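You operate a simulated robot arm through the tools that you are given. There is no shell and no other tool. Be economical: measure what you need, move in short steps, check, and stop when the job is done.

The job below is to be done with a simulated two-armed robot. You get a single attempt, and the scene is never put back.

## Task
Take the blue tub on the tool bench top and put it away on the top of the yellow shelf. Then fetch the offcut from the tool bench top and set it on the tool bench shelf. Then take the coupler and leave it in the grey tub on the top of the mixing bench. Do these in the order given.

The check looks at the end state, three seconds after you hand in, the way a careful person would. Anything else that was tipped, shoved, dropped, spilled or broken makes it a failure.

## Robot
Two 7-joint arms with fingered hands on one trunk, on a base that drives. Base frame: it is fixed to the floor where the robot stands at the start and does not move with it; the origin is under the middle of the robot, x ahead of it, y to its left, z up; the surface under the hand at the start is at about z = 0.78. Readings come in m, degrees, newtons and seconds.
The left shoulder is at the start at [0.04, 0.146, 1.105], the right one opposite. With the tool pointing down near the work surface each hand reaches from about 0.3 to 0.72 m from the robot's upright axis, wherever it stands, measured 20 degrees to its own side. Places, roughly: coupler [-0.5, 3.75, 0.75]; tool bench shelf [0.6, -0.1, 0.4]; top of the yellow shelf (21x13 cm) [-6.78, -0.82, 0.7]; tub [-0.5, 3.75, 0.75]. Payload 4 kg a hand.
The tool frame of a hand sits at the grasp point between the pads (the TCP): z along the fingers, y along the line on which they close. The tips reach 0.026 m beyond it. Largest opening 0.148 m; the body of the gripper starts 0.073 m behind the TCP. The gripper is a hand of 3 fingers: y runs from the thumb to the fingers, the wrist lies at [0, 0, -0.224] in the tool frame.
Orientation is told as [roll, pitch, yaw] about the base's x, y, z axes, in that order, counted from this pose: with the fingers straight down and closing along the base's y, the tool's x points along the base's -x, its y along +y and its z along -z.

## Interface
- The arms move only by the tool arm_command. It takes "left_plan", "right_plan" or both (then of equal length, played together; a hand with none holds still); each is a list of rows, each an object (a shift or turn left out is 0) with "delta_pos": the shift along the base's x, y, z in m, a list of three; "dr": the turn, a rotation vector about the base's x, y, z in degrees, a list of three. In form: [{"delta_pos": [tx, ty, tz], "dr": [rx, ry, rz]}, ...]. A call has 1 to 20 rows; each row is the pose to reach, as a shift and turn from the pose commanded when the call began. A row lasts 0.2 s, in which the tool goes at most 0.05 m and 8.6 degrees; a call with a longer step from one row to the next is refused whole. Where a pose cannot be reached the arm comes as near as it can. A force on the tool above 40 N (or 10 N above the force at the start of the call, whichever is more), or a blocked arm, ends the call early, and 0.2 s more pass. In this call time passes only in rows, and 0.2 s behind the last. It gives the time, the measured TCP pose, the force on the tool (base axes), the opening and the grip force at its end, in the units of the frame above (readings bear some noise), with the torque about the TCP (base axes, N m) and any sound that the robot's microphone picked up, and new pictures: "show" is both (left out), scene, wrist or none (wrist: the cameras of the hands that moved).
- Cameras (640 x 400 px; columns grow to the right, rows downward): "scene" is now at [0.1084, -0.0119, 1.331]; the picture's right is [-0.13, -0.99, 0.00], its down [-0.60, 0.08, -0.80] and it looks along [0.79, -0.11, -0.60] (base axes); focal length 263 px, centre (320, 200). "left" rides on the left gripper at [-0.068, -0.039, -0.09] in its tool frame; the picture's right is [0.50, -0.87, 0.00], its down [0.65, 0.38, -0.65] and it looks along [0.57, 0.33, 0.76] (tool axes); focal length 222 px, centre (320, 200). "right" rides on the right gripper at [0.068, -0.039, -0.09] in its tool frame; the picture's right is [0.50, 0.87, 0.00], its down [-0.66, 0.38, -0.65] and it looks along [-0.57, 0.33, 0.76] (tool axes); focal length 222 px, centre (320, 200). There is no depth. A picture from a camera that has moved, and an enlarged one, comes with that camera's place and axes in the base frame and with its lens.
- raise_lower(by): slides the trunk up (or, below 0, down) by that many m; the arms and the scene camera ride with it, the base frame stays. It gives what a move gives, with no picture.
- steer(legs): drives the robot by 1 to 6 legs, each [ahead, left, turn to the left] in m, m and degrees, along the robot's own axes; the way and the turn of a leg run together, so that a leg with both is an arc; at most 1.5 m and 180 degrees a leg. The arms and the cameras ride along, it lands a little off, and it stops where it bumps. It gives what a move gives, and a new picture of the scene camera.
- move_fingers(finger1, finger2, thumb_bend, hand): sets how far each is bent, from 0 (flat) to 1 (curled in); at 0.3 the hand is open as for a grip, at 0.7 the pads meet at the TCP. One left out holds its place. A second passes; each finger stops where it meets its share of the squeeze, and holds until it gets a number again. It is the only way to open and close the hand. It gives what a move gives, with no picture; readings hold the bend of each and the force on the fingers (four entries, about 0 where the hand has none), thumb and palm.
- aim_head(pan, tilt): turns the head with the scene camera to pan (to the left, within 86 degrees either way) and tilt (down, from -29 to 69), counted from straight ahead of the robot. It gives what a move gives, and a new picture of the scene camera.
- inspect(camera, box): a new picture of the part [left, top, right, bottom] of that camera's present view, enlarged. No time passes.
- job_done(): hands the job in; it is judged then, once.

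Go step by step. Nothing tells you exact positions but the pictures and the camera data: compare them with the known pose of the tool, close in by small moves and look again before you grip or let go. The budget is 165 turns and 260 pictures, counting those below and the enlarged ones. Unless the task says otherwise, let go and move clear before handing in, and close with one line.

The tools are called after "Call:" as name(argument=value, ...) on one line, values as JSON. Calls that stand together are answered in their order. arm_command: Moves the arms, as the interface text tells. Its arguments: {"type":"object","properties":{"left_plan":{"type":"array","items":{"type":"object","properties":{"delta_pos":{"type":"array","items":{"type":"number"}},"dr":{"type":"array","items":{"type":"number"}}}}},"right_plan":{"type":"array","items":{"type":"object","properties":{"delta_pos":{"type":"array","items":{"type":"number"}},"dr":{"type":"array","items":{"type":"number"}}}}},"show":{"type":"string","enum":["both","scene","wrist","none"]}},"required":[]} The other tools are called the same way: raise_lower (by) slides the trunk up or down; move_fingers (finger1, finger2, thumb_bend, hand) moves the fingers one by one; steer (legs) drives the base; aim_head (pan, tilt) turns the head that bears the scene camera; inspect (camera, box) takes an enlarged picture of a part of a camera's view; job_done () hands the job in.

At the start:

```text
time: 0.0
left_tcp_pos: [0.4791, 0.1469, 1.1166]
left_orientation: [0.0, 0.1, 0.1]
left_ft_force: [-0.3, -0.5, -0.1]
left_wrist_torque: [0.02, 0.01, 0.03]
left_gripper_width: 0.1477
left_grasp_force: 0.1
left_shape: jaw
left_bend: [0.3, 0.3, 0.3]
left_finger forces: [0.0, 0.0, 0.0, 0.1, 0.0, 0.0]
right_tcp_pos: [0.4309, -0.3027, 1.0954]
right_orientation: [0.0, 0.1, 0.0]
right_ft_force: [-0.2, 0.3, -0.5]
right_wrist_torque: [0.01, -0.01, 0.01]
right_gripper_width: 0.1479
right_grasp_force: 0.1
right_shape: jaw
right_bend: [0.3, 0.3, 0.3]
right_finger forces: [0.0, 0.0, 0.0, 0.0, 0.0, 0.0]
trunk travel left (down, up): [-0.275, 0.231]
robot x, y, heading: [0.0015, 0.0008, 0.1]
head pan, tilt: [-7.7, 37.0]
```

scene: 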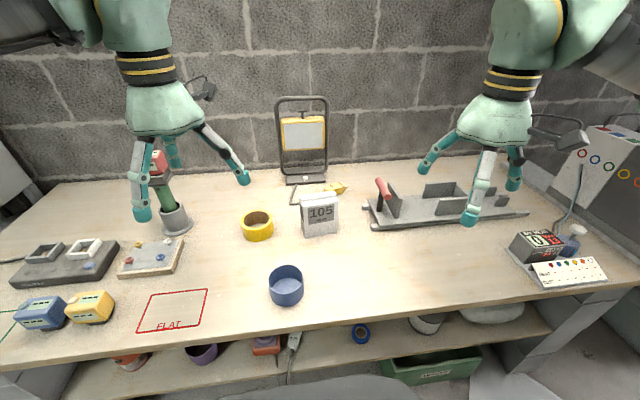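
right: 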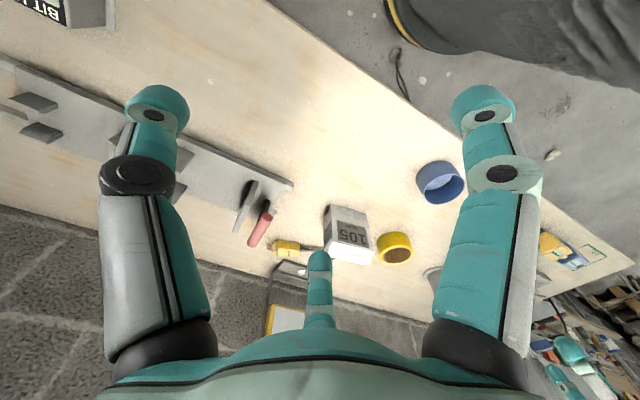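
left: 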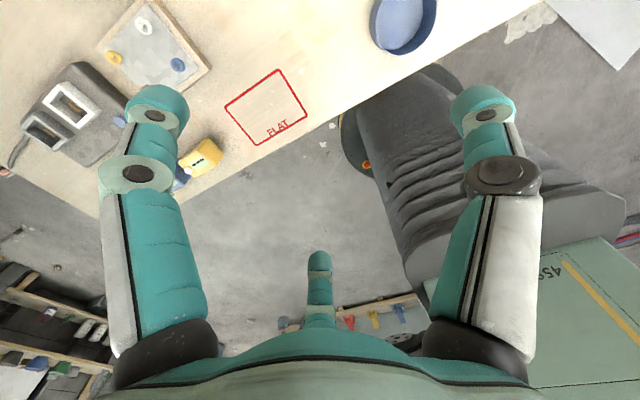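

The blue tub stands near the front edge of the bench at about (0.49, 0.02). I still need to identify the offcut, so I'll enlarge the view.

Call:
inspect(camera="scene", box=[0, 130, 320, 330])

Call:
inspect(camera="scene", box=[230, 80, 550, 280])

Call:
inspect(camera="scene", box=[60, 250, 540, 400])

```text
2.00 times, centred on (160, 230) of scene
camera zoom: at [0.1084, -0.0119, 1.331], right [-0.13, -0.99, 0.0], down [-0.6, 0.08, -0.8], along [0.79, -0.11, -0.6], focal length 525 px, centre (640, 140)
```

zoom: 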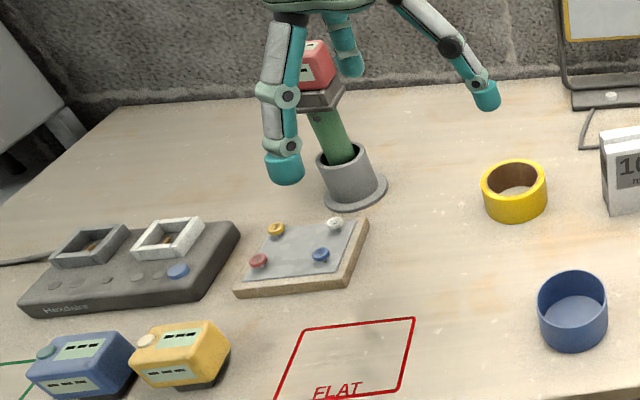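

```text
2.00 times, centred on (390, 180) of scene
camera zoom: at [0.1084, -0.0119, 1.331], right [-0.13, -0.99, 0.0], down [-0.6, 0.08, -0.8], along [0.79, -0.11, -0.6], focal length 525 px, centre (180, 240)
```

zoom: 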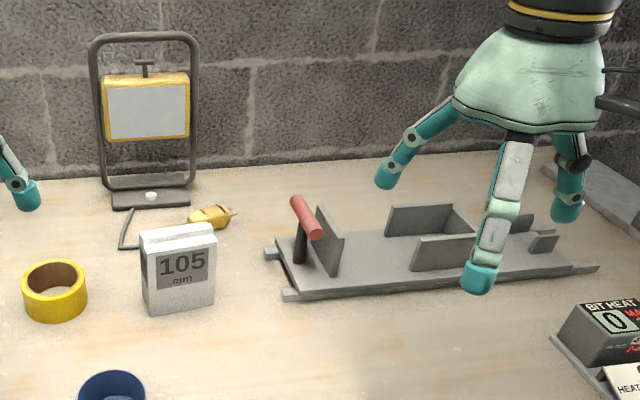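

```text
1.33 times, centred on (300, 325) of scene
camera zoom: at [0.1084, -0.0119, 1.331], right [-0.13, -0.99, 0.0], down [-0.6, 0.08, -0.8], along [0.79, -0.11, -0.6], focal length 350 px, centre (347, 33)
```

zoom: 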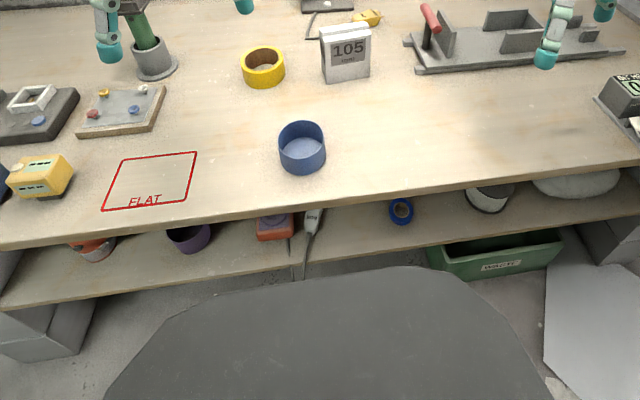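

The offcut is probably the yellow ring, cut from a pipe. I'll look left, right and lower before acting.

Call:
aim_head(pan=-50, tilt=30)

Call:
aim_head(pan=50, tilt=30)

Call:
aim_head(pan=86, tilt=15)

Call:
aim_head(pan=-86, tilt=15)

Call:
aim_head(pan=0, tilt=55)

```text
time: 1.1
left_tcp_pos: [0.479, 0.1459, 1.1167]
left_orientation: [0.1, 0.0, 0.0]
left_ft_force: [-0.4, -0.3, 0.6]
left_wrist_torque: [0.0, 0.0, 0.01]
left_gripper_width: 0.1477
left_grasp_force: 0.1
left_shape: jaw
left_bend: [0.3, 0.3, 0.3]
left_finger forces: [0.0, 0.0, 0.1, 0.0, 0.0, 0.0]
right_tcp_pos: [0.4321, -0.3022, 1.0953]
right_orientation: [0.0, 0.0, 0.1]
right_ft_force: [0.7, -0.6, -0.6]
right_wrist_torque: [0.01, 0.01, 0.01]
right_gripper_width: 0.1478
right_grasp_force: 0.1
right_shape: jaw
right_bend: [0.3, 0.3, 0.3]
right_finger forces: [0.0, 0.0, 0.1, 0.1, 0.0, 0.0]
trunk travel left (down, up): [-0.275, 0.231]
robot x, y, heading: [0.0019, -0.0043, -0.2]
head pan, tilt: [-50.0, 30.0]
camera scene: at [0.0805, -0.0695, 1.3418], right [-0.77, -0.64, 0.0], down [-0.32, 0.38, -0.87], along [0.56, -0.66, -0.5], focal length 263 px, centre (320, 200)
```

scene: 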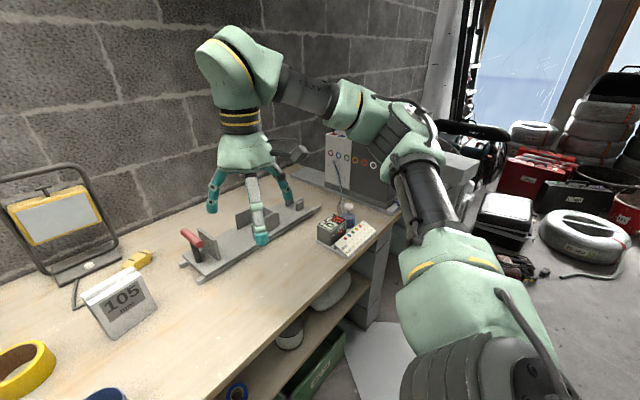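

```text
time: 2.9
left_tcp_pos: [0.4787, 0.1451, 1.1157]
left_orientation: [0.1, -0.1, 0.1]
left_ft_force: [-0.6, -0.2, 1.1]
left_wrist_torque: [0.03, 0.0, 0.02]
left_gripper_width: 0.1479
left_grasp_force: 0.0
left_shape: jaw
left_bend: [0.3, 0.3, 0.3]
left_finger forces: [0.1, 0.0, 0.0, 0.1, 0.1, 0.0]
right_tcp_pos: [0.4315, -0.3025, 1.0951]
right_orientation: [0.0, -0.1, 0.0]
right_ft_force: [0.1, 0.4, -0.9]
right_wrist_torque: [0.0, 0.02, -0.02]
right_gripper_width: 0.148
right_grasp_force: 0.0
right_shape: jaw
right_bend: [0.3, 0.3, 0.3]
right_finger forces: [0.0, 0.0, 0.0, 0.0, 0.0, 0.0]
trunk travel left (down, up): [-0.275, 0.231]
robot x, y, heading: [0.0014, -0.0008, -0.0]
head pan, tilt: [50.0, 30.0]
camera scene: at [0.0805, 0.069, 1.3419], right [0.77, -0.64, 0.0], down [-0.32, -0.38, -0.87], along [0.56, 0.66, -0.5], focal length 263 px, centre (320, 200)
```

scene: 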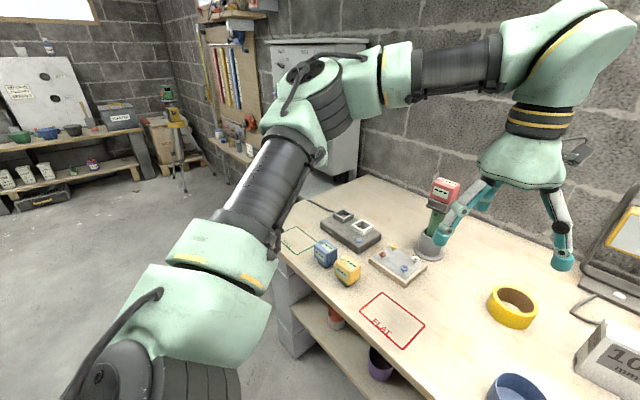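

```text
time: 3.9
left_tcp_pos: [0.4801, 0.1462, 1.1153]
left_orientation: [0.0, 0.0, 0.0]
left_ft_force: [0.9, 0.1, 0.5]
left_wrist_torque: [0.04, 0.01, -0.02]
left_gripper_width: 0.148
left_grasp_force: 0.1
left_shape: jaw
left_bend: [0.3, 0.3, 0.3]
left_finger forces: [0.1, 0.1, 0.0, 0.0, 0.1, 0.1]
right_tcp_pos: [0.4308, -0.3022, 1.0957]
right_orientation: [0.0, 0.0, 0.0]
right_ft_force: [-0.4, -0.3, 0.3]
right_wrist_torque: [0.0, 0.02, -0.04]
right_gripper_width: 0.1478
right_grasp_force: 0.0
right_shape: jaw
right_bend: [0.3, 0.3, 0.3]
right_finger forces: [0.0, 0.1, 0.1, 0.0, 0.0, 0.1]
trunk travel left (down, up): [-0.275, 0.231]
robot x, y, heading: [0.002, 0.0027, -0.2]
head pan, tilt: [85.9, 15.0]
camera scene: at [0.029, 0.0929, 1.366], right [1.0, -0.07, 0.0], down [-0.02, -0.26, -0.97], along [0.07, 0.96, -0.26], focal length 263 px, centre (320, 200)
```

scene: 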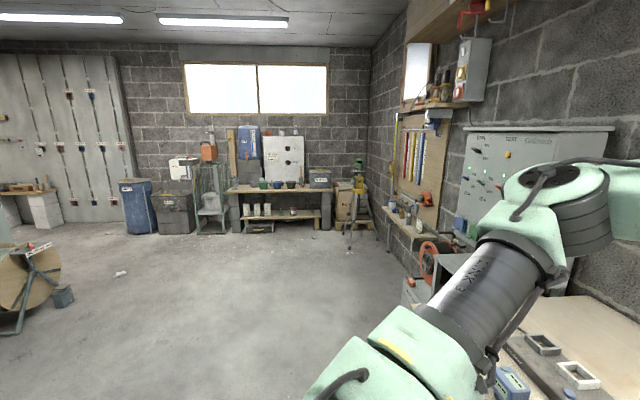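

```text
time: 6.5
left_tcp_pos: [0.4791, 0.1469, 1.1144]
left_orientation: [0.0, 0.0, 0.2]
left_ft_force: [-0.4, -0.2, -0.2]
left_wrist_torque: [-0.02, -0.01, -0.01]
left_gripper_width: 0.148
left_grasp_force: 0.1
left_shape: jaw
left_bend: [0.3, 0.3, 0.3]
left_finger forces: [0.0, 0.0, 0.0, 0.0, 0.0, 0.0]
right_tcp_pos: [0.431, -0.302, 1.096]
right_orientation: [0.0, -0.1, -0.1]
right_ft_force: [0.1, -0.3, -0.1]
right_wrist_torque: [-0.01, 0.01, 0.01]
right_gripper_width: 0.1477
right_grasp_force: 0.1
right_shape: jaw
right_bend: [0.3, 0.3, 0.3]
right_finger forces: [0.1, 0.0, 0.1, 0.0, 0.1, 0.0]
trunk travel left (down, up): [-0.275, 0.231]
robot x, y, heading: [-0.0019, -0.0023, -0.2]
head pan, tilt: [-85.9, 15.0]
camera scene: at [0.0289, -0.0934, 1.3661], right [-1.0, -0.07, 0.0], down [-0.02, 0.26, -0.97], along [0.07, -0.96, -0.26], focal length 263 px, centre (320, 200)
```

scene: 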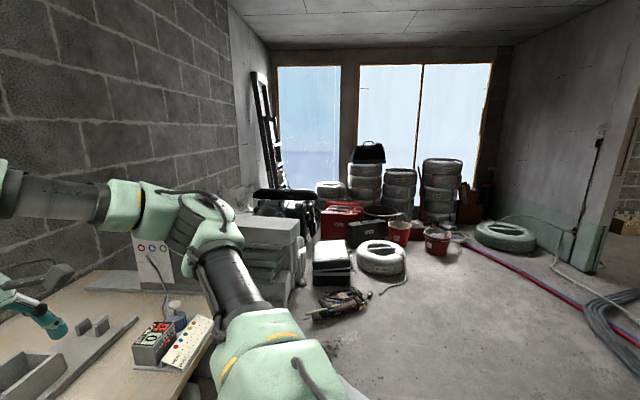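

```text
time: 8.1
left_tcp_pos: [0.4786, 0.146, 1.1154]
left_orientation: [0.0, 0.0, 0.0]
left_ft_force: [-0.3, -0.4, -0.3]
left_wrist_torque: [-0.03, 0.0, -0.02]
left_gripper_width: 0.1476
left_grasp_force: 0.1
left_shape: jaw
left_bend: [0.3, 0.3, 0.3]
left_finger forces: [0.0, 0.0, 0.0, 0.1, 0.0, 0.0]
right_tcp_pos: [0.4318, -0.3025, 1.0951]
right_orientation: [0.0, -0.1, 0.0]
right_ft_force: [0.5, -0.7, 0.2]
right_wrist_torque: [-0.02, -0.03, -0.04]
right_gripper_width: 0.1481
right_grasp_force: 0.1
right_shape: jaw
right_bend: [0.3, 0.3, 0.3]
right_finger forces: [0.0, 0.0, 0.0, 0.1, 0.0, 0.1]
trunk travel left (down, up): [-0.275, 0.231]
robot x, y, heading: [0.002, -0.0014, 0.1]
head pan, tilt: [0.0, 55.0]
camera scene: at [0.0944, -0.0003, 1.3058], right [0.0, -1.0, 0.0], down [-0.82, 0.0, -0.57], along [0.57, 0.0, -0.82], focal length 263 px, centre (320, 200)
```

scene: 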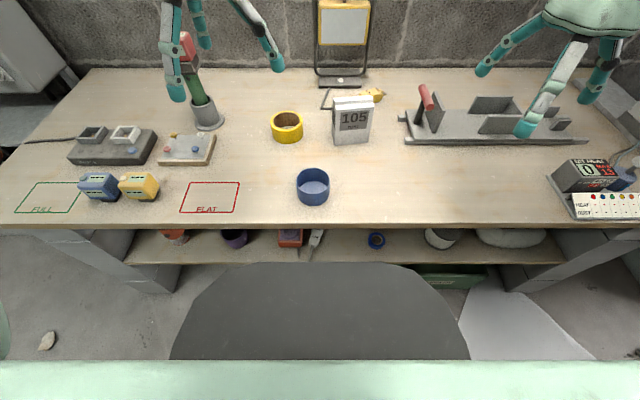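

The blue tub is near (0.48, 0.015). I'll zoom in to measure it and the ring.

Call:
inspect(camera="scene", box=[240, 90, 400, 230])

Call:
inspect(camera="scene", box=[120, 210, 520, 330])

```text
2.86 times, centred on (320, 160) of scene
camera zoom: at [0.0944, -0.0003, 1.3058], right [0.0, -1.0, 0.0], down [-0.82, 0.0, -0.57], along [0.57, 0.0, -0.82], focal length 750 px, centre (320, 314)
```

zoom: 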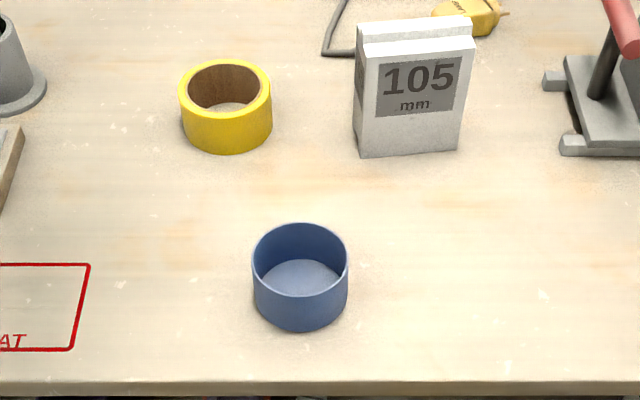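

```text
1.60 times, centred on (320, 270) of scene
camera zoom: at [0.0944, -0.0003, 1.3058], right [0.0, -1.0, 0.0], down [-0.82, 0.0, -0.57], along [0.57, 0.0, -0.82], focal length 420 px, centre (320, 88)
```

zoom: 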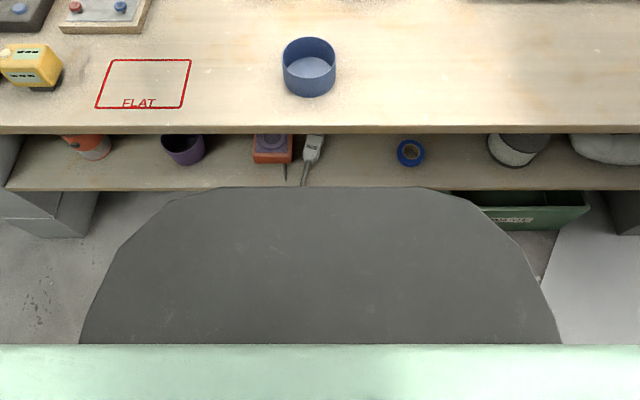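

The tub is clear. Before moving I'll check the fixture, the 105 mm block and the yellow ring closer to settle which object is the offcut.

Call:
inspect(camera="scene", box=[240, 60, 400, 160])

Call:
inspect(camera="scene", box=[400, 60, 640, 220])

Call:
inspect(camera="right", box=[200, 120, 500, 310])

```text
4.00 times, centred on (320, 110) of scene
camera zoom: at [0.0944, -0.0003, 1.3058], right [0.0, -1.0, 0.0], down [-0.82, 0.0, -0.57], along [0.57, 0.0, -0.82], focal length 1051 px, centre (320, 560)
```

zoom: 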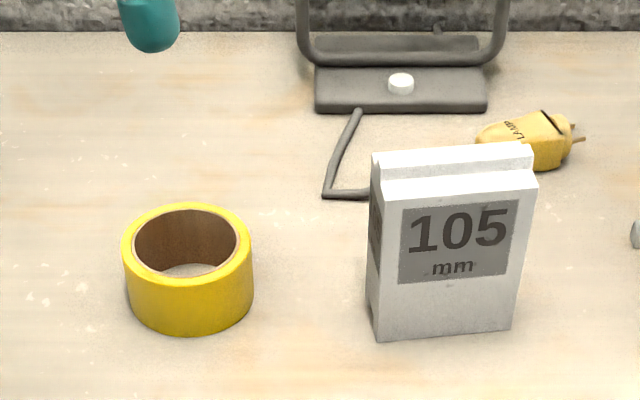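

```text
2.50 times, centred on (520, 140) of scene
camera zoom: at [0.0944, -0.0003, 1.3058], right [0.0, -1.0, 0.0], down [-0.82, 0.0, -0.57], along [0.57, 0.0, -0.82], focal length 657 px, centre (-180, 350)
```

zoom: 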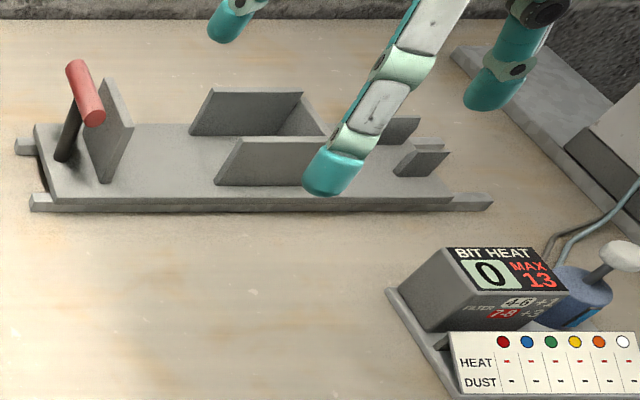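

```text
2.11 times, centred on (350, 215) of right
camera zoom: at [0.3633, -0.3404, 1.1849], right [-0.5, 0.87, 0.0], down [0.66, 0.38, 0.65], along [0.57, 0.33, -0.76], focal length 468 px, centre (257, 168)
```

zoom: 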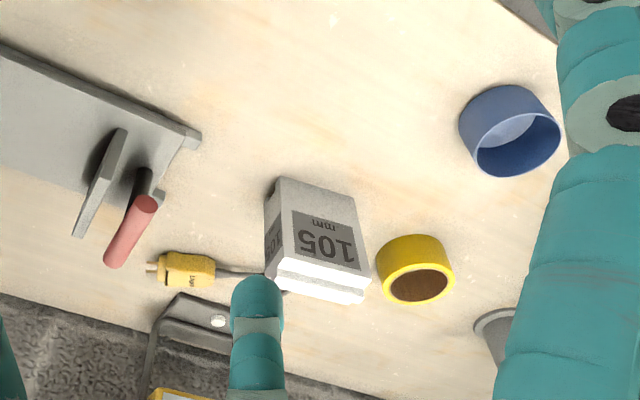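

The yellow ring looks like a tape roll, and the white "105 mm" block is another candidate. I'll check that later. First the left hand goes above the blue tub at about (0.481, 0.016).

Call:
arm_command(left_plan=[{"delta_pos": [0, -0.045, -0.01]}, {"delta_pos": [0.001, -0.09, -0.03]}, {"delta_pos": [0.002, -0.13, -0.06]}, {"delta_pos": [0.002, -0.13, -0.105]}, {"delta_pos": [0.002, -0.13, -0.15]}, {"delta_pos": [0.002, -0.13, -0.19]}])

```text
time: 9.5
left_tcp_pos: [0.4794, 0.0152, 0.9265]
left_orientation: [0.0, -0.1, 0.1]
left_ft_force: [0.2, -0.3, -0.9]
left_wrist_torque: [0.01, -0.01, 0.0]
left_gripper_width: 0.1481
left_grasp_force: 0.0
left_shape: jaw
left_bend: [0.3, 0.3, 0.3]
left_finger forces: [0.0, 0.0, 0.1, 0.0, 0.0, 0.0]
right_tcp_pos: [0.4311, -0.3028, 1.0958]
right_orientation: [0.1, 0.1, -0.1]
right_ft_force: [0.4, 0.0, 0.1]
right_wrist_torque: [0.01, 0.02, 0.01]
right_gripper_width: 0.1478
right_grasp_force: 0.1
right_shape: jaw
right_bend: [0.3, 0.3, 0.3]
right_finger forces: [0.0, 0.0, 0.0, 0.0, 0.0, 0.0]
trunk travel left (down, up): [-0.275, 0.231]
robot x, y, heading: [0.0014, -0.0014, 0.3]
head pan, tilt: [0.0, 55.0]
camera scene: at [0.095, -0.0005, 1.3058], right [0.0, -1.0, 0.0], down [-0.82, 0.0, -0.57], along [0.57, 0.0, -0.82], focal length 263 px, centre (320, 200)
camera left: at [0.5463, -0.0245, 1.0163], right [-0.5, -0.87, 0.0], down [-0.66, 0.38, 0.65], along [-0.57, 0.33, -0.76], focal length 222 px, centre (320, 200)
```

scene: 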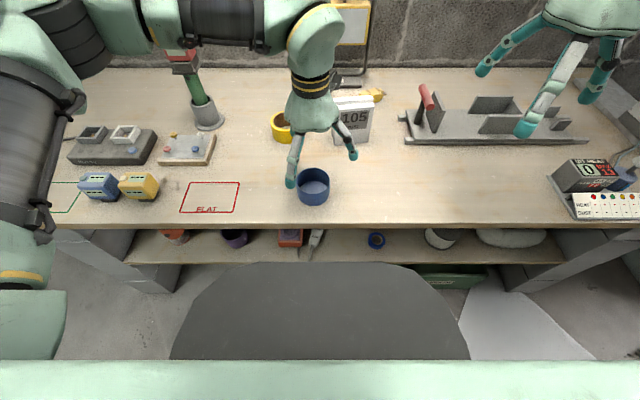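
left: 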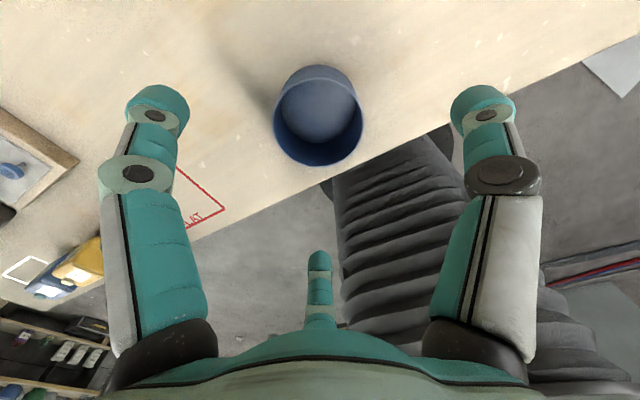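

The tub is centred under the hand at about (0.484, 0.014). I'll descend around it to TCP z of about 0.818.

Call:
arm_command(left_plan=[{"delta_pos": [0.004, -0.001, -0.03]}, {"delta_pos": [0.004, -0.001, -0.06]}, {"delta_pos": [0.004, -0.001, -0.085]}, {"delta_pos": [0.004, -0.001, -0.108]}])

```text
time: 10.5
left_tcp_pos: [0.4846, 0.0138, 0.8181]
left_orientation: [-0.1, 0.0, 0.1]
left_ft_force: [-0.7, 0.2, 0.5]
left_wrist_torque: [0.02, 0.05, 0.0]
left_gripper_width: 0.1479
left_grasp_force: 0.0
left_shape: jaw
left_bend: [0.3, 0.3, 0.3]
left_finger forces: [0.0, 0.0, 0.0, 0.0, 0.0, 0.0]
right_tcp_pos: [0.4314, -0.3036, 1.0947]
right_orientation: [0.0, 0.1, -0.1]
right_ft_force: [0.4, 0.5, -0.6]
right_wrist_torque: [0.0, 0.0, 0.03]
right_gripper_width: 0.1477
right_grasp_force: 0.0
right_shape: jaw
right_bend: [0.3, 0.3, 0.3]
right_finger forces: [0.0, 0.0, 0.0, 0.1, 0.0, 0.0]
trunk travel left (down, up): [-0.275, 0.231]
robot x, y, heading: [0.0012, 0.0028, -0.2]
head pan, tilt: [0.0, 55.0]
camera scene: at [0.0949, -0.0003, 1.3058], right [0.0, -1.0, 0.0], down [-0.82, 0.0, -0.57], along [0.57, 0.0, -0.82], focal length 263 px, centre (320, 200)
camera left: at [0.5512, -0.0243, 0.9082], right [-0.5, -0.87, 0.0], down [-0.66, 0.38, 0.65], along [-0.57, 0.33, -0.76], focal length 222 px, centre (320, 200)
```

scene: 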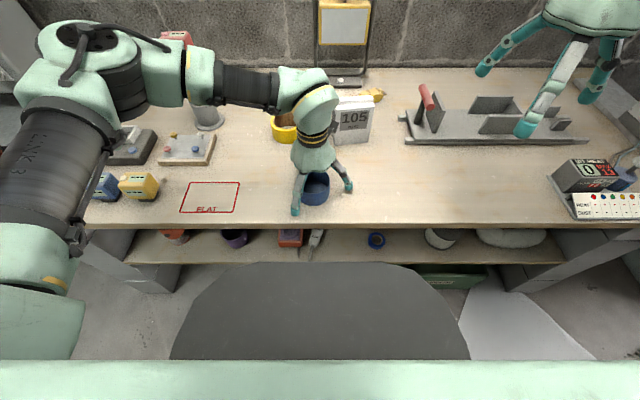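
left: 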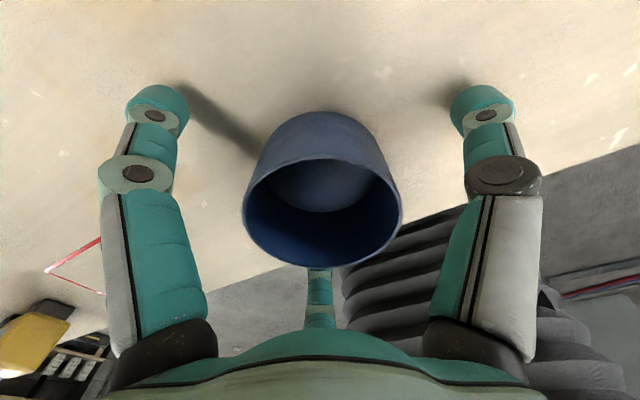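

Centred. Closing in two stages.

Call:
move_fingers(hand="left", finger1=0.45, finger2=0.45, thumb_bend=0.45)

Call:
move_fingers(hand="left", finger1=0.58, finger2=0.58, thumb_bend=0.58)

Call:
inspect(camera="left", box=[0, 0, 640, 400])

```text
time: 11.5
left_tcp_pos: [0.4846, 0.0152, 0.819]
left_orientation: [0.0, 0.0, 0.0]
left_ft_force: [0.3, -0.1, -0.4]
left_wrist_torque: [0.0, -0.02, 0.02]
left_gripper_width: 0.0791
left_grasp_force: 0.1
left_shape: fingers
left_bend: [0.45, 0.45, 0.45]
left_finger forces: [0.1, 0.1, 0.0, 0.0, 0.0, 0.1]
right_tcp_pos: [0.4321, -0.3027, 1.0962]
right_orientation: [0.0, 0.0, 0.0]
right_ft_force: [-0.1, 0.0, -0.4]
right_wrist_torque: [-0.01, 0.01, -0.03]
right_gripper_width: 0.1479
right_grasp_force: 0.0
right_shape: jaw
right_bend: [0.3, 0.3, 0.3]
right_finger forces: [0.0, 0.0, 0.0, 0.0, 0.0, 0.0]
trunk travel left (down, up): [-0.275, 0.231]
robot x, y, heading: [-0.0012, -0.0004, 0.0]
head pan, tilt: [0.0, 55.0]
```

```text
time: 12.5
left_tcp_pos: [0.4833, 0.0142, 0.8181]
left_orientation: [0.0, 0.0, 0.1]
left_ft_force: [1.1, -1.6, 0.7]
left_wrist_torque: [-0.05, -0.02, 0.01]
left_gripper_width: 0.0644
left_grasp_force: 11.5
left_shape: fingers
left_bend: [0.49, 0.48, 0.51]
left_finger forces: [6.3, 7.8, 0.0, 0.1, 9.0, 0.0]
right_tcp_pos: [0.4301, -0.3013, 1.0957]
right_orientation: [-0.1, 0.0, 0.0]
right_ft_force: [-0.1, 0.7, -0.1]
right_wrist_torque: [0.0, 0.0, 0.0]
right_gripper_width: 0.1477
right_grasp_force: 0.0
right_shape: jaw
right_bend: [0.3, 0.3, 0.3]
right_finger forces: [0.1, 0.1, 0.1, 0.0, 0.1, 0.0]
trunk travel left (down, up): [-0.275, 0.231]
robot x, y, heading: [0.0, -0.0004, 0.2]
head pan, tilt: [0.0, 55.0]
```

```text
1.00 times, centred on (320, 200) of left (not enlarged: the box is as wide or as high as the picture)
camera zoom: at [0.5507, -0.0242, 0.9087], right [-0.5, -0.87, 0.0], down [-0.66, 0.38, 0.65], along [-0.57, 0.33, -0.76], focal length 222 px, centre (320, 200)
```

zoom: 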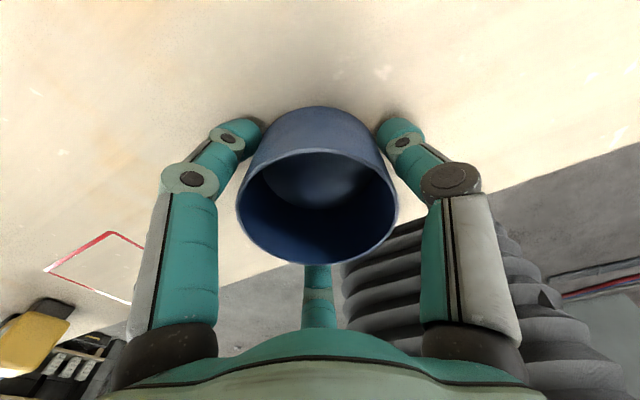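

The grip holds at about 11.5 N with even contact. Lifting straight up.

Call:
arm_command(left_plan=[{"delta_pos": [0, 0, 0.02]}, {"delta_pos": [0, 0, 0.05]}, {"delta_pos": [0, 0, 0.09]}, {"delta_pos": [0, 0, 0.13]}, {"delta_pos": [0, 0, 0.17]}, {"delta_pos": [0, 0, 0.21]}])

```text
time: 13.9
left_tcp_pos: [0.4828, 0.0184, 1.0305]
left_orientation: [0.1, 0.1, -0.1]
left_ft_force: [-0.3, -0.6, -0.3]
left_wrist_torque: [0.0, -0.02, -0.03]
left_gripper_width: 0.0643
left_grasp_force: 11.5
left_shape: fingers
left_bend: [0.49, 0.48, 0.51]
left_finger forces: [6.3, 7.9, 0.1, 0.1, 8.7, 0.0]
right_tcp_pos: [0.4305, -0.3021, 1.0954]
right_orientation: [0.0, 0.0, 0.0]
right_ft_force: [-0.4, 0.7, -0.3]
right_wrist_torque: [0.0, -0.01, 0.0]
right_gripper_width: 0.1481
right_grasp_force: 0.1
right_shape: jaw
right_bend: [0.3, 0.3, 0.3]
right_finger forces: [0.0, 0.0, 0.0, 0.0, 0.0, 0.1]
trunk travel left (down, up): [-0.275, 0.231]
robot x, y, heading: [0.0012, 0.0019, -0.0]
head pan, tilt: [0.0, 55.0]
camera scene: at [0.0935, -0.0005, 1.3059], right [0.0, -1.0, 0.0], down [-0.82, 0.0, -0.57], along [0.57, 0.0, -0.82], focal length 263 px, centre (320, 200)
camera left: at [0.5496, -0.0217, 1.1211], right [-0.5, -0.87, 0.0], down [-0.66, 0.38, 0.65], along [-0.57, 0.33, -0.76], focal length 222 px, centre (320, 200)
```

scene: 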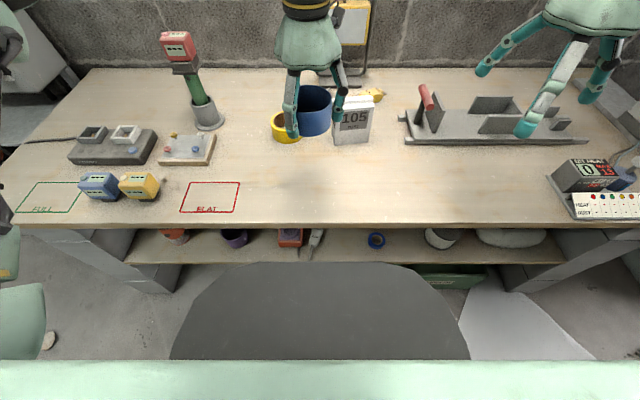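
left: 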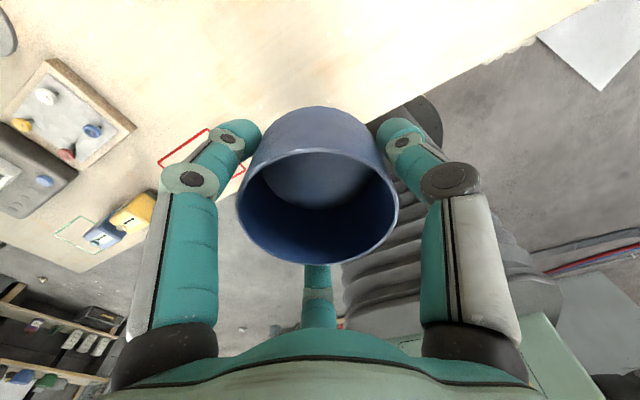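

The tub is securely held. I'll back away from the bench, turn left and look around on the way to the yellow shelf behind.

Call:
steer(legs=[[-0.6, 0, 0], [0, 0, 90]])

Call:
aim_head(pan=80, tilt=20)

```text
time: 21.2
left_tcp_pos: [-0.6321, 0.4848, 1.0298]
left_orientation: [-0.1, -0.1, 90.8]
left_ft_force: [0.1, -0.2, 0.2]
left_wrist_torque: [0.01, 0.03, 0.01]
left_gripper_width: 0.0643
left_grasp_force: 11.6
left_shape: fingers
left_bend: [0.49, 0.48, 0.51]
left_finger forces: [6.3, 7.7, 0.0, 0.0, 8.6, 0.0]
right_tcp_pos: [-0.3115, 0.4362, 1.0944]
right_orientation: [-0.1, 0.1, 90.8]
right_ft_force: [0.3, 0.2, 0.0]
right_wrist_torque: [-0.01, -0.01, -0.02]
right_gripper_width: 0.1479
right_grasp_force: 0.1
right_shape: jaw
right_bend: [0.3, 0.3, 0.3]
right_finger forces: [0.0, 0.0, 0.0, 0.1, 0.0, 0.0]
trunk travel left (down, up): [-0.275, 0.231]
robot x, y, heading: [-0.6103, -0.0001, 90.8]
head pan, tilt: [0.0, 55.0]
camera scene: at [-0.6074, 0.0935, 1.3058], right [1.0, 0.01, 0.0], down [0.01, -0.82, -0.57], along [-0.01, 0.57, -0.82], focal length 263 px, centre (320, 200)
```

scene: 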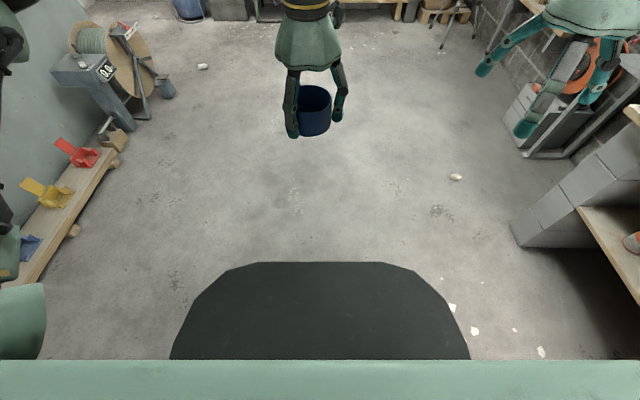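

```text
time: 22.7
left_tcp_pos: [-0.6329, 0.4849, 1.0307]
left_orientation: [0.0, -0.1, 90.8]
left_ft_force: [0.1, 0.1, 0.2]
left_wrist_torque: [-0.05, 0.0, 0.01]
left_gripper_width: 0.0644
left_grasp_force: 11.3
left_shape: fingers
left_bend: [0.49, 0.48, 0.51]
left_finger forces: [6.3, 7.7, 0.0, 0.0, 8.7, 0.0]
right_tcp_pos: [-0.3114, 0.4367, 1.0968]
right_orientation: [0.0, 0.1, 90.8]
right_ft_force: [0.5, 0.7, -0.4]
right_wrist_torque: [0.02, -0.02, 0.04]
right_gripper_width: 0.1478
right_grasp_force: 0.0
right_shape: jaw
right_bend: [0.3, 0.3, 0.3]
right_finger forces: [0.0, 0.0, 0.0, 0.1, 0.0, 0.0]
trunk travel left (down, up): [-0.275, 0.231]
robot x, y, heading: [-0.6123, 0.003, 91.0]
head pan, tilt: [80.0, 20.0]
camera scene: at [-0.6984, 0.0364, 1.3579], right [0.16, 0.99, 0.0], down [0.34, -0.06, -0.94], along [-0.93, 0.15, -0.34], focal length 263 px, centre (320, 200)
```

scene: 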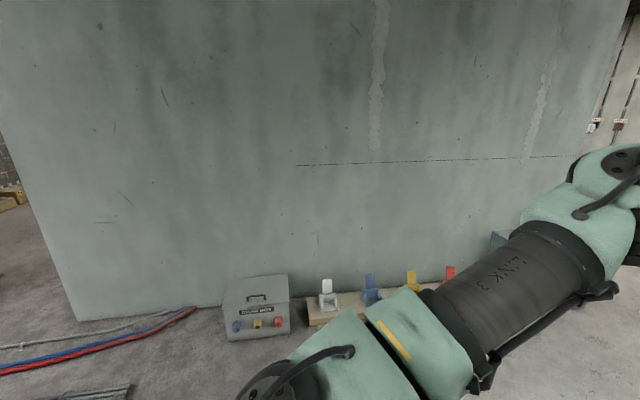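

A partition wall stands behind at x of about -2.2, so I must go around one of its ends. I'll look at both gaps.

Call:
aim_head(pan=30, tilt=22)

Call:
steer(legs=[[0, 0, 90]])

Call:
aim_head(pan=55, tilt=25)

```text
time: 23.9
left_tcp_pos: [-0.6317, 0.4849, 1.0299]
left_orientation: [0.0, 0.0, 90.8]
left_ft_force: [0.1, 0.0, 0.0]
left_wrist_torque: [0.03, 0.0, -0.04]
left_gripper_width: 0.0644
left_grasp_force: 11.2
left_shape: fingers
left_bend: [0.49, 0.48, 0.51]
left_finger forces: [6.3, 7.8, 0.1, 0.1, 8.7, 0.1]
right_tcp_pos: [-0.3128, 0.4361, 1.0955]
right_orientation: [0.1, 0.0, 90.8]
right_ft_force: [-0.5, 0.1, 0.3]
right_wrist_torque: [0.02, -0.01, 0.02]
right_gripper_width: 0.1481
right_grasp_force: 0.0
right_shape: jaw
right_bend: [0.3, 0.3, 0.3]
right_finger forces: [0.0, 0.0, 0.0, 0.0, 0.0, 0.0]
trunk travel left (down, up): [-0.275, 0.231]
robot x, y, heading: [-0.6099, 0.0007, 90.9]
head pan, tilt: [30.0, 22.0]
camera scene: at [-0.654, 0.1011, 1.3547], right [0.86, 0.51, 0.0], down [0.19, -0.32, -0.93], along [-0.48, 0.8, -0.37], focal length 263 px, centre (320, 200)
```

scene: 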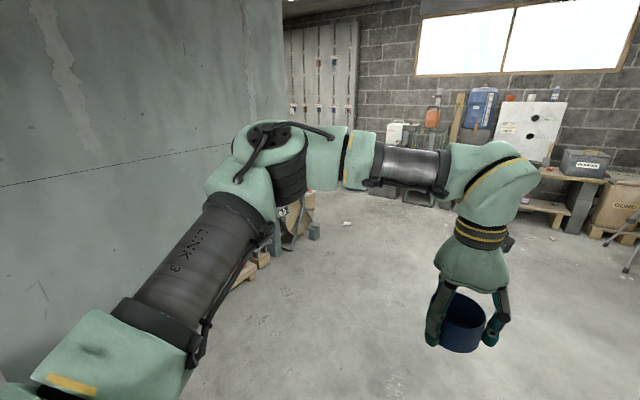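

```text
time: 28.2
left_tcp_pos: [-1.09, -0.0383, 1.0303]
left_orientation: [0.0, 0.0, -177.4]
left_ft_force: [0.2, 1.1, -0.7]
left_wrist_torque: [0.0, 0.02, 0.0]
left_gripper_width: 0.0644
left_grasp_force: 10.7
left_shape: fingers
left_bend: [0.49, 0.48, 0.51]
left_finger forces: [6.3, 7.6, 0.1, 0.0, 8.6, 0.0]
right_tcp_pos: [-1.0528, 0.2836, 1.0945]
right_orientation: [0.1, 0.0, -177.3]
right_ft_force: [0.4, 0.7, 0.0]
right_wrist_torque: [0.01, 0.01, 0.02]
right_gripper_width: 0.1479
right_grasp_force: 0.0
right_shape: jaw
right_bend: [0.3, 0.3, 0.3]
right_finger forces: [0.1, 0.0, 0.0, 0.1, 0.0, 0.0]
trunk travel left (down, up): [-0.275, 0.231]
robot x, y, heading: [-0.6094, 0.0032, -177.2]
head pan, tilt: [30.0, 22.0]
camera scene: at [-0.7048, -0.05, 1.3547], right [-0.54, 0.84, 0.0], down [0.32, 0.2, -0.93], along [-0.78, -0.5, -0.37], focal length 263 px, centre (320, 200)
```

scene: 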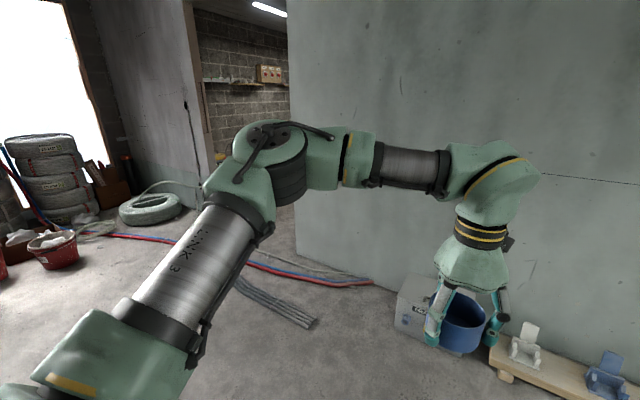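

```text
time: 29.1
left_tcp_pos: [-1.09, -0.0396, 1.0299]
left_orientation: [0.0, 0.0, -177.3]
left_ft_force: [-0.5, 0.8, -0.9]
left_wrist_torque: [0.04, 0.01, 0.03]
left_gripper_width: 0.0642
left_grasp_force: 11.3
left_shape: fingers
left_bend: [0.49, 0.48, 0.51]
left_finger forces: [6.3, 7.6, 0.0, 0.0, 8.7, 0.0]
right_tcp_pos: [-1.0526, 0.2839, 1.0964]
right_orientation: [0.0, 0.0, -177.2]
right_ft_force: [-0.6, 1.2, -0.5]
right_wrist_torque: [-0.01, -0.01, -0.01]
right_gripper_width: 0.1478
right_grasp_force: 0.1
right_shape: jaw
right_bend: [0.3, 0.3, 0.3]
right_finger forces: [0.0, 0.0, 0.0, 0.1, 0.0, 0.0]
trunk travel left (down, up): [-0.275, 0.231]
robot x, y, heading: [-0.6103, 0.0066, -177.6]
head pan, tilt: [55.0, 25.0]
camera scene: at [-0.676, -0.0776, 1.3498], right [-0.84, 0.54, 0.0], down [0.23, 0.36, -0.91], along [-0.48, -0.77, -0.42], focal length 263 px, centre (320, 200)
```

scene: 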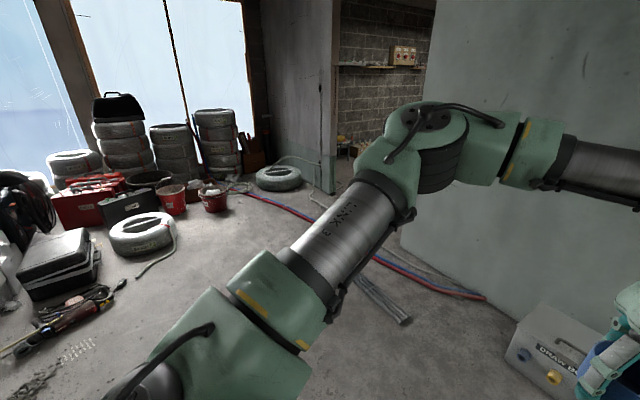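

The right-hand gap (y of about 2.1 to 3.4) is free of hoses, so I'll use it. I'll strafe right facing -x, then look ahead.

Call:
steer(legs=[[0, 0, -2.5], [0, -1.4, 0], [0, -1.35, 0]])

Call:
aim_head(pan=0, tilt=25)

Call:
aim_head(pan=-70, tilt=35)

```text
time: 42.7
left_tcp_pos: [-1.1618, 2.6784, 1.0302]
left_orientation: [0.0, 0.0, -176.2]
left_ft_force: [-0.6, -0.5, -0.6]
left_wrist_torque: [-0.01, -0.01, -0.01]
left_gripper_width: 0.0643
left_grasp_force: 11.2
left_shape: fingers
left_bend: [0.49, 0.48, 0.51]
left_finger forces: [6.3, 7.7, 0.0, 0.1, 8.6, 0.0]
right_tcp_pos: [-1.1296, 3.0, 1.0946]
right_orientation: [0.0, 0.0, -176.4]
right_ft_force: [0.1, 0.1, -0.1]
right_wrist_torque: [0.0, 0.01, -0.01]
right_gripper_width: 0.1478
right_grasp_force: 0.1
right_shape: jaw
right_bend: [0.3, 0.3, 0.3]
right_finger forces: [0.0, 0.0, 0.0, 0.1, 0.0, 0.0]
trunk travel left (down, up): [-0.275, 0.231]
robot x, y, heading: [-0.6794, 2.726, -176.5]
head pan, tilt: [55.0, 25.0]
camera scene: at [-0.7471, 2.6464, 1.3498], right [-0.85, 0.52, 0.0], down [0.22, 0.36, -0.91], along [-0.47, -0.77, -0.42], focal length 263 px, centre (320, 200)
```

scene: 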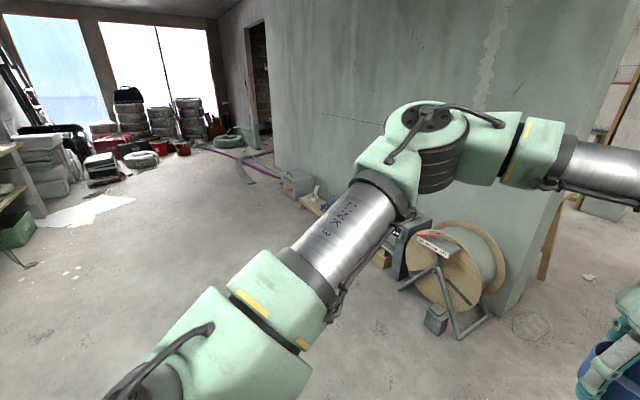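

```text
time: 43.9
left_tcp_pos: [-1.1624, 2.6788, 1.0308]
left_orientation: [0.0, 0.0, -176.3]
left_ft_force: [-1.2, -0.3, -0.1]
left_wrist_torque: [-0.01, 0.03, 0.0]
left_gripper_width: 0.0641
left_grasp_force: 11.6
left_shape: fingers
left_bend: [0.49, 0.48, 0.51]
left_finger forces: [6.2, 7.7, 0.1, 0.0, 8.6, 0.0]
right_tcp_pos: [-1.1292, 3.0019, 1.0945]
right_orientation: [0.0, 0.0, -176.3]
right_ft_force: [-0.3, 0.4, 1.1]
right_wrist_torque: [0.0, 0.01, -0.01]
right_gripper_width: 0.1479
right_grasp_force: 0.0
right_shape: jaw
right_bend: [0.3, 0.3, 0.3]
right_finger forces: [0.0, 0.1, 0.1, 0.0, 0.0, 0.0]
trunk travel left (down, up): [-0.275, 0.231]
robot x, y, heading: [-0.6825, 2.7244, -176.5]
head pan, tilt: [0.0, 25.0]
camera scene: at [-0.7911, 2.7192, 1.3498], right [-0.06, 1.0, 0.0], down [0.42, 0.03, -0.91], along [-0.9, -0.06, -0.42], focal length 263 px, centre (320, 200)
```

scene: 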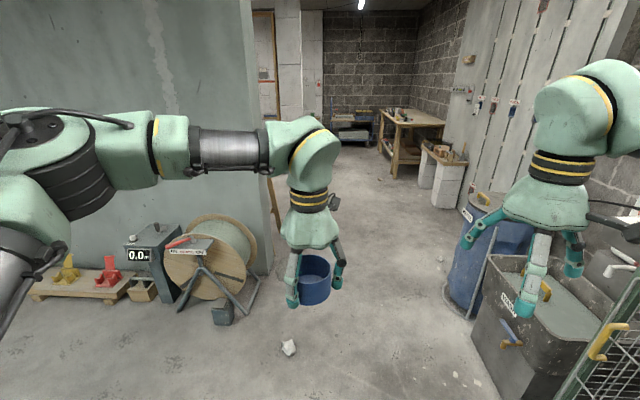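

```text
time: 45.3
left_tcp_pos: [-1.1619, 2.6786, 1.0298]
left_orientation: [0.0, -0.1, -176.3]
left_ft_force: [-0.3, 0.0, -0.4]
left_wrist_torque: [0.04, 0.02, 0.02]
left_gripper_width: 0.0643
left_grasp_force: 11.0
left_shape: fingers
left_bend: [0.49, 0.48, 0.51]
left_finger forces: [6.4, 7.8, 0.1, 0.0, 8.7, 0.1]
right_tcp_pos: [-1.1296, 3.0006, 1.0952]
right_orientation: [0.0, 0.1, -176.4]
right_ft_force: [0.5, 0.3, 0.1]
right_wrist_torque: [0.02, 0.04, 0.03]
right_gripper_width: 0.1481
right_grasp_force: 0.0
right_shape: jaw
right_bend: [0.3, 0.3, 0.3]
right_finger forces: [0.0, 0.1, 0.1, 0.0, 0.1, 0.0]
trunk travel left (down, up): [-0.275, 0.231]
robot x, y, heading: [-0.6818, 2.7272, -176.6]
head pan, tilt: [-70.0, 35.0]
camera scene: at [-0.7345, 2.8057, 1.3341], right [0.92, 0.4, 0.0], down [0.23, -0.53, -0.82], along [-0.33, 0.75, -0.57], focal length 263 px, centre (320, 200)
```

scene: 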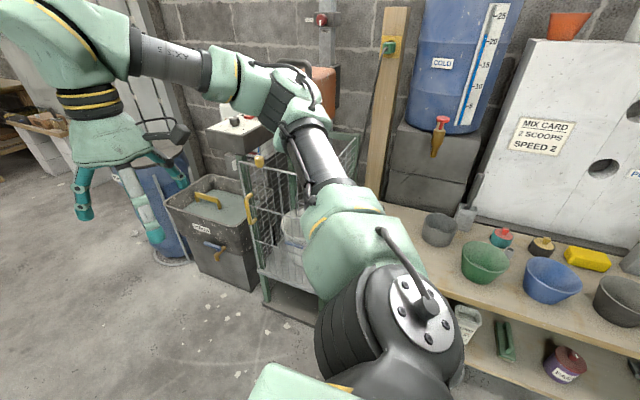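

The passage ahead is clear between the cable reel (y of about 2.2) and the mixer box (y of about 3.4). I'll straighten up, centre at y of about 2.82 and drive on.

Call:
steer(legs=[[0, -0.08, -3.5], [1.3, 0, 0]])

Call:
aim_head(pan=0, tilt=25)

```text
time: 52.5
left_tcp_pos: [-2.4566, 2.7891, 1.0308]
left_orientation: [-0.1, 0.1, 179.9]
left_ft_force: [-0.9, 0.6, -0.1]
left_wrist_torque: [-0.01, 0.0, 0.01]
left_gripper_width: 0.0644
left_grasp_force: 11.3
left_shape: fingers
left_bend: [0.49, 0.48, 0.51]
left_finger forces: [6.3, 7.6, 0.1, 0.0, 8.7, 0.0]
right_tcp_pos: [-2.4036, 3.1089, 1.0946]
right_orientation: [0.1, 0.0, 179.9]
right_ft_force: [0.0, -0.4, 0.3]
right_wrist_torque: [0.01, -0.02, -0.01]
right_gripper_width: 0.1479
right_grasp_force: 0.1
right_shape: jaw
right_bend: [0.3, 0.3, 0.3]
right_finger forces: [0.0, 0.0, 0.0, 0.0, 0.0, 0.1]
trunk travel left (down, up): [-0.275, 0.231]
robot x, y, heading: [-1.9716, 2.8072, 179.9]
head pan, tilt: [-70.0, 35.0]
camera scene: at [-2.0208, 2.8889, 1.3341], right [0.94, 0.34, 0.0], down [0.2, -0.54, -0.82], along [-0.28, 0.77, -0.57], focal length 263 px, centre (320, 200)
```

scene: 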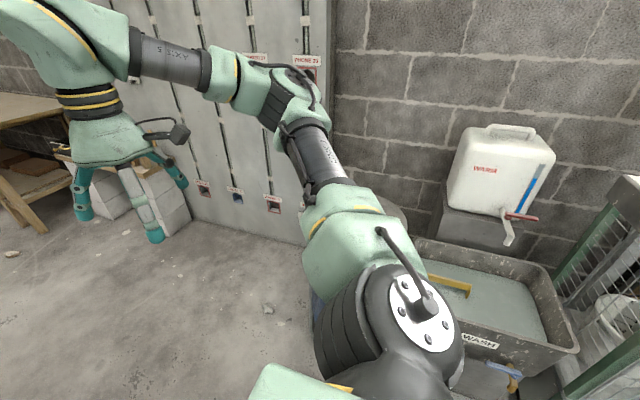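

```text
time: 53.9
left_tcp_pos: [-2.4559, 2.7907, 1.0308]
left_orientation: [0.0, 0.0, 180.0]
left_ft_force: [-0.3, -0.2, 0.8]
left_wrist_torque: [0.0, 0.01, -0.01]
left_gripper_width: 0.0642
left_grasp_force: 10.8
left_shape: fingers
left_bend: [0.49, 0.48, 0.51]
left_finger forces: [6.3, 7.6, 0.0, 0.0, 8.5, 0.0]
right_tcp_pos: [-2.4016, 3.1089, 1.0961]
right_orientation: [0.0, 0.0, 179.9]
right_ft_force: [-0.2, 0.1, 0.3]
right_wrist_torque: [0.02, 0.0, -0.01]
right_gripper_width: 0.1477
right_grasp_force: 0.0
right_shape: jaw
right_bend: [0.3, 0.3, 0.3]
right_finger forces: [0.0, 0.1, 0.1, 0.0, 0.1, 0.0]
trunk travel left (down, up): [-0.275, 0.231]
robot x, y, heading: [-1.969, 2.8055, 180.0]
head pan, tilt: [0.0, 25.0]
camera scene: at [-2.083, 2.8064, 1.3498], right [0.0, 1.0, 0.0], down [0.42, 0.0, -0.91], along [-0.91, 0.0, -0.42], focal length 263 px, centre (320, 200)
```

scene: 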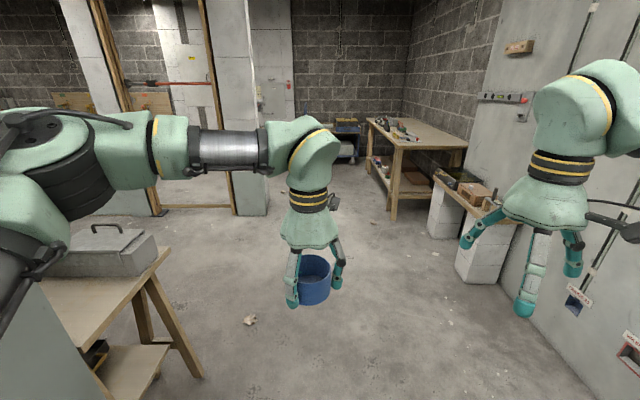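

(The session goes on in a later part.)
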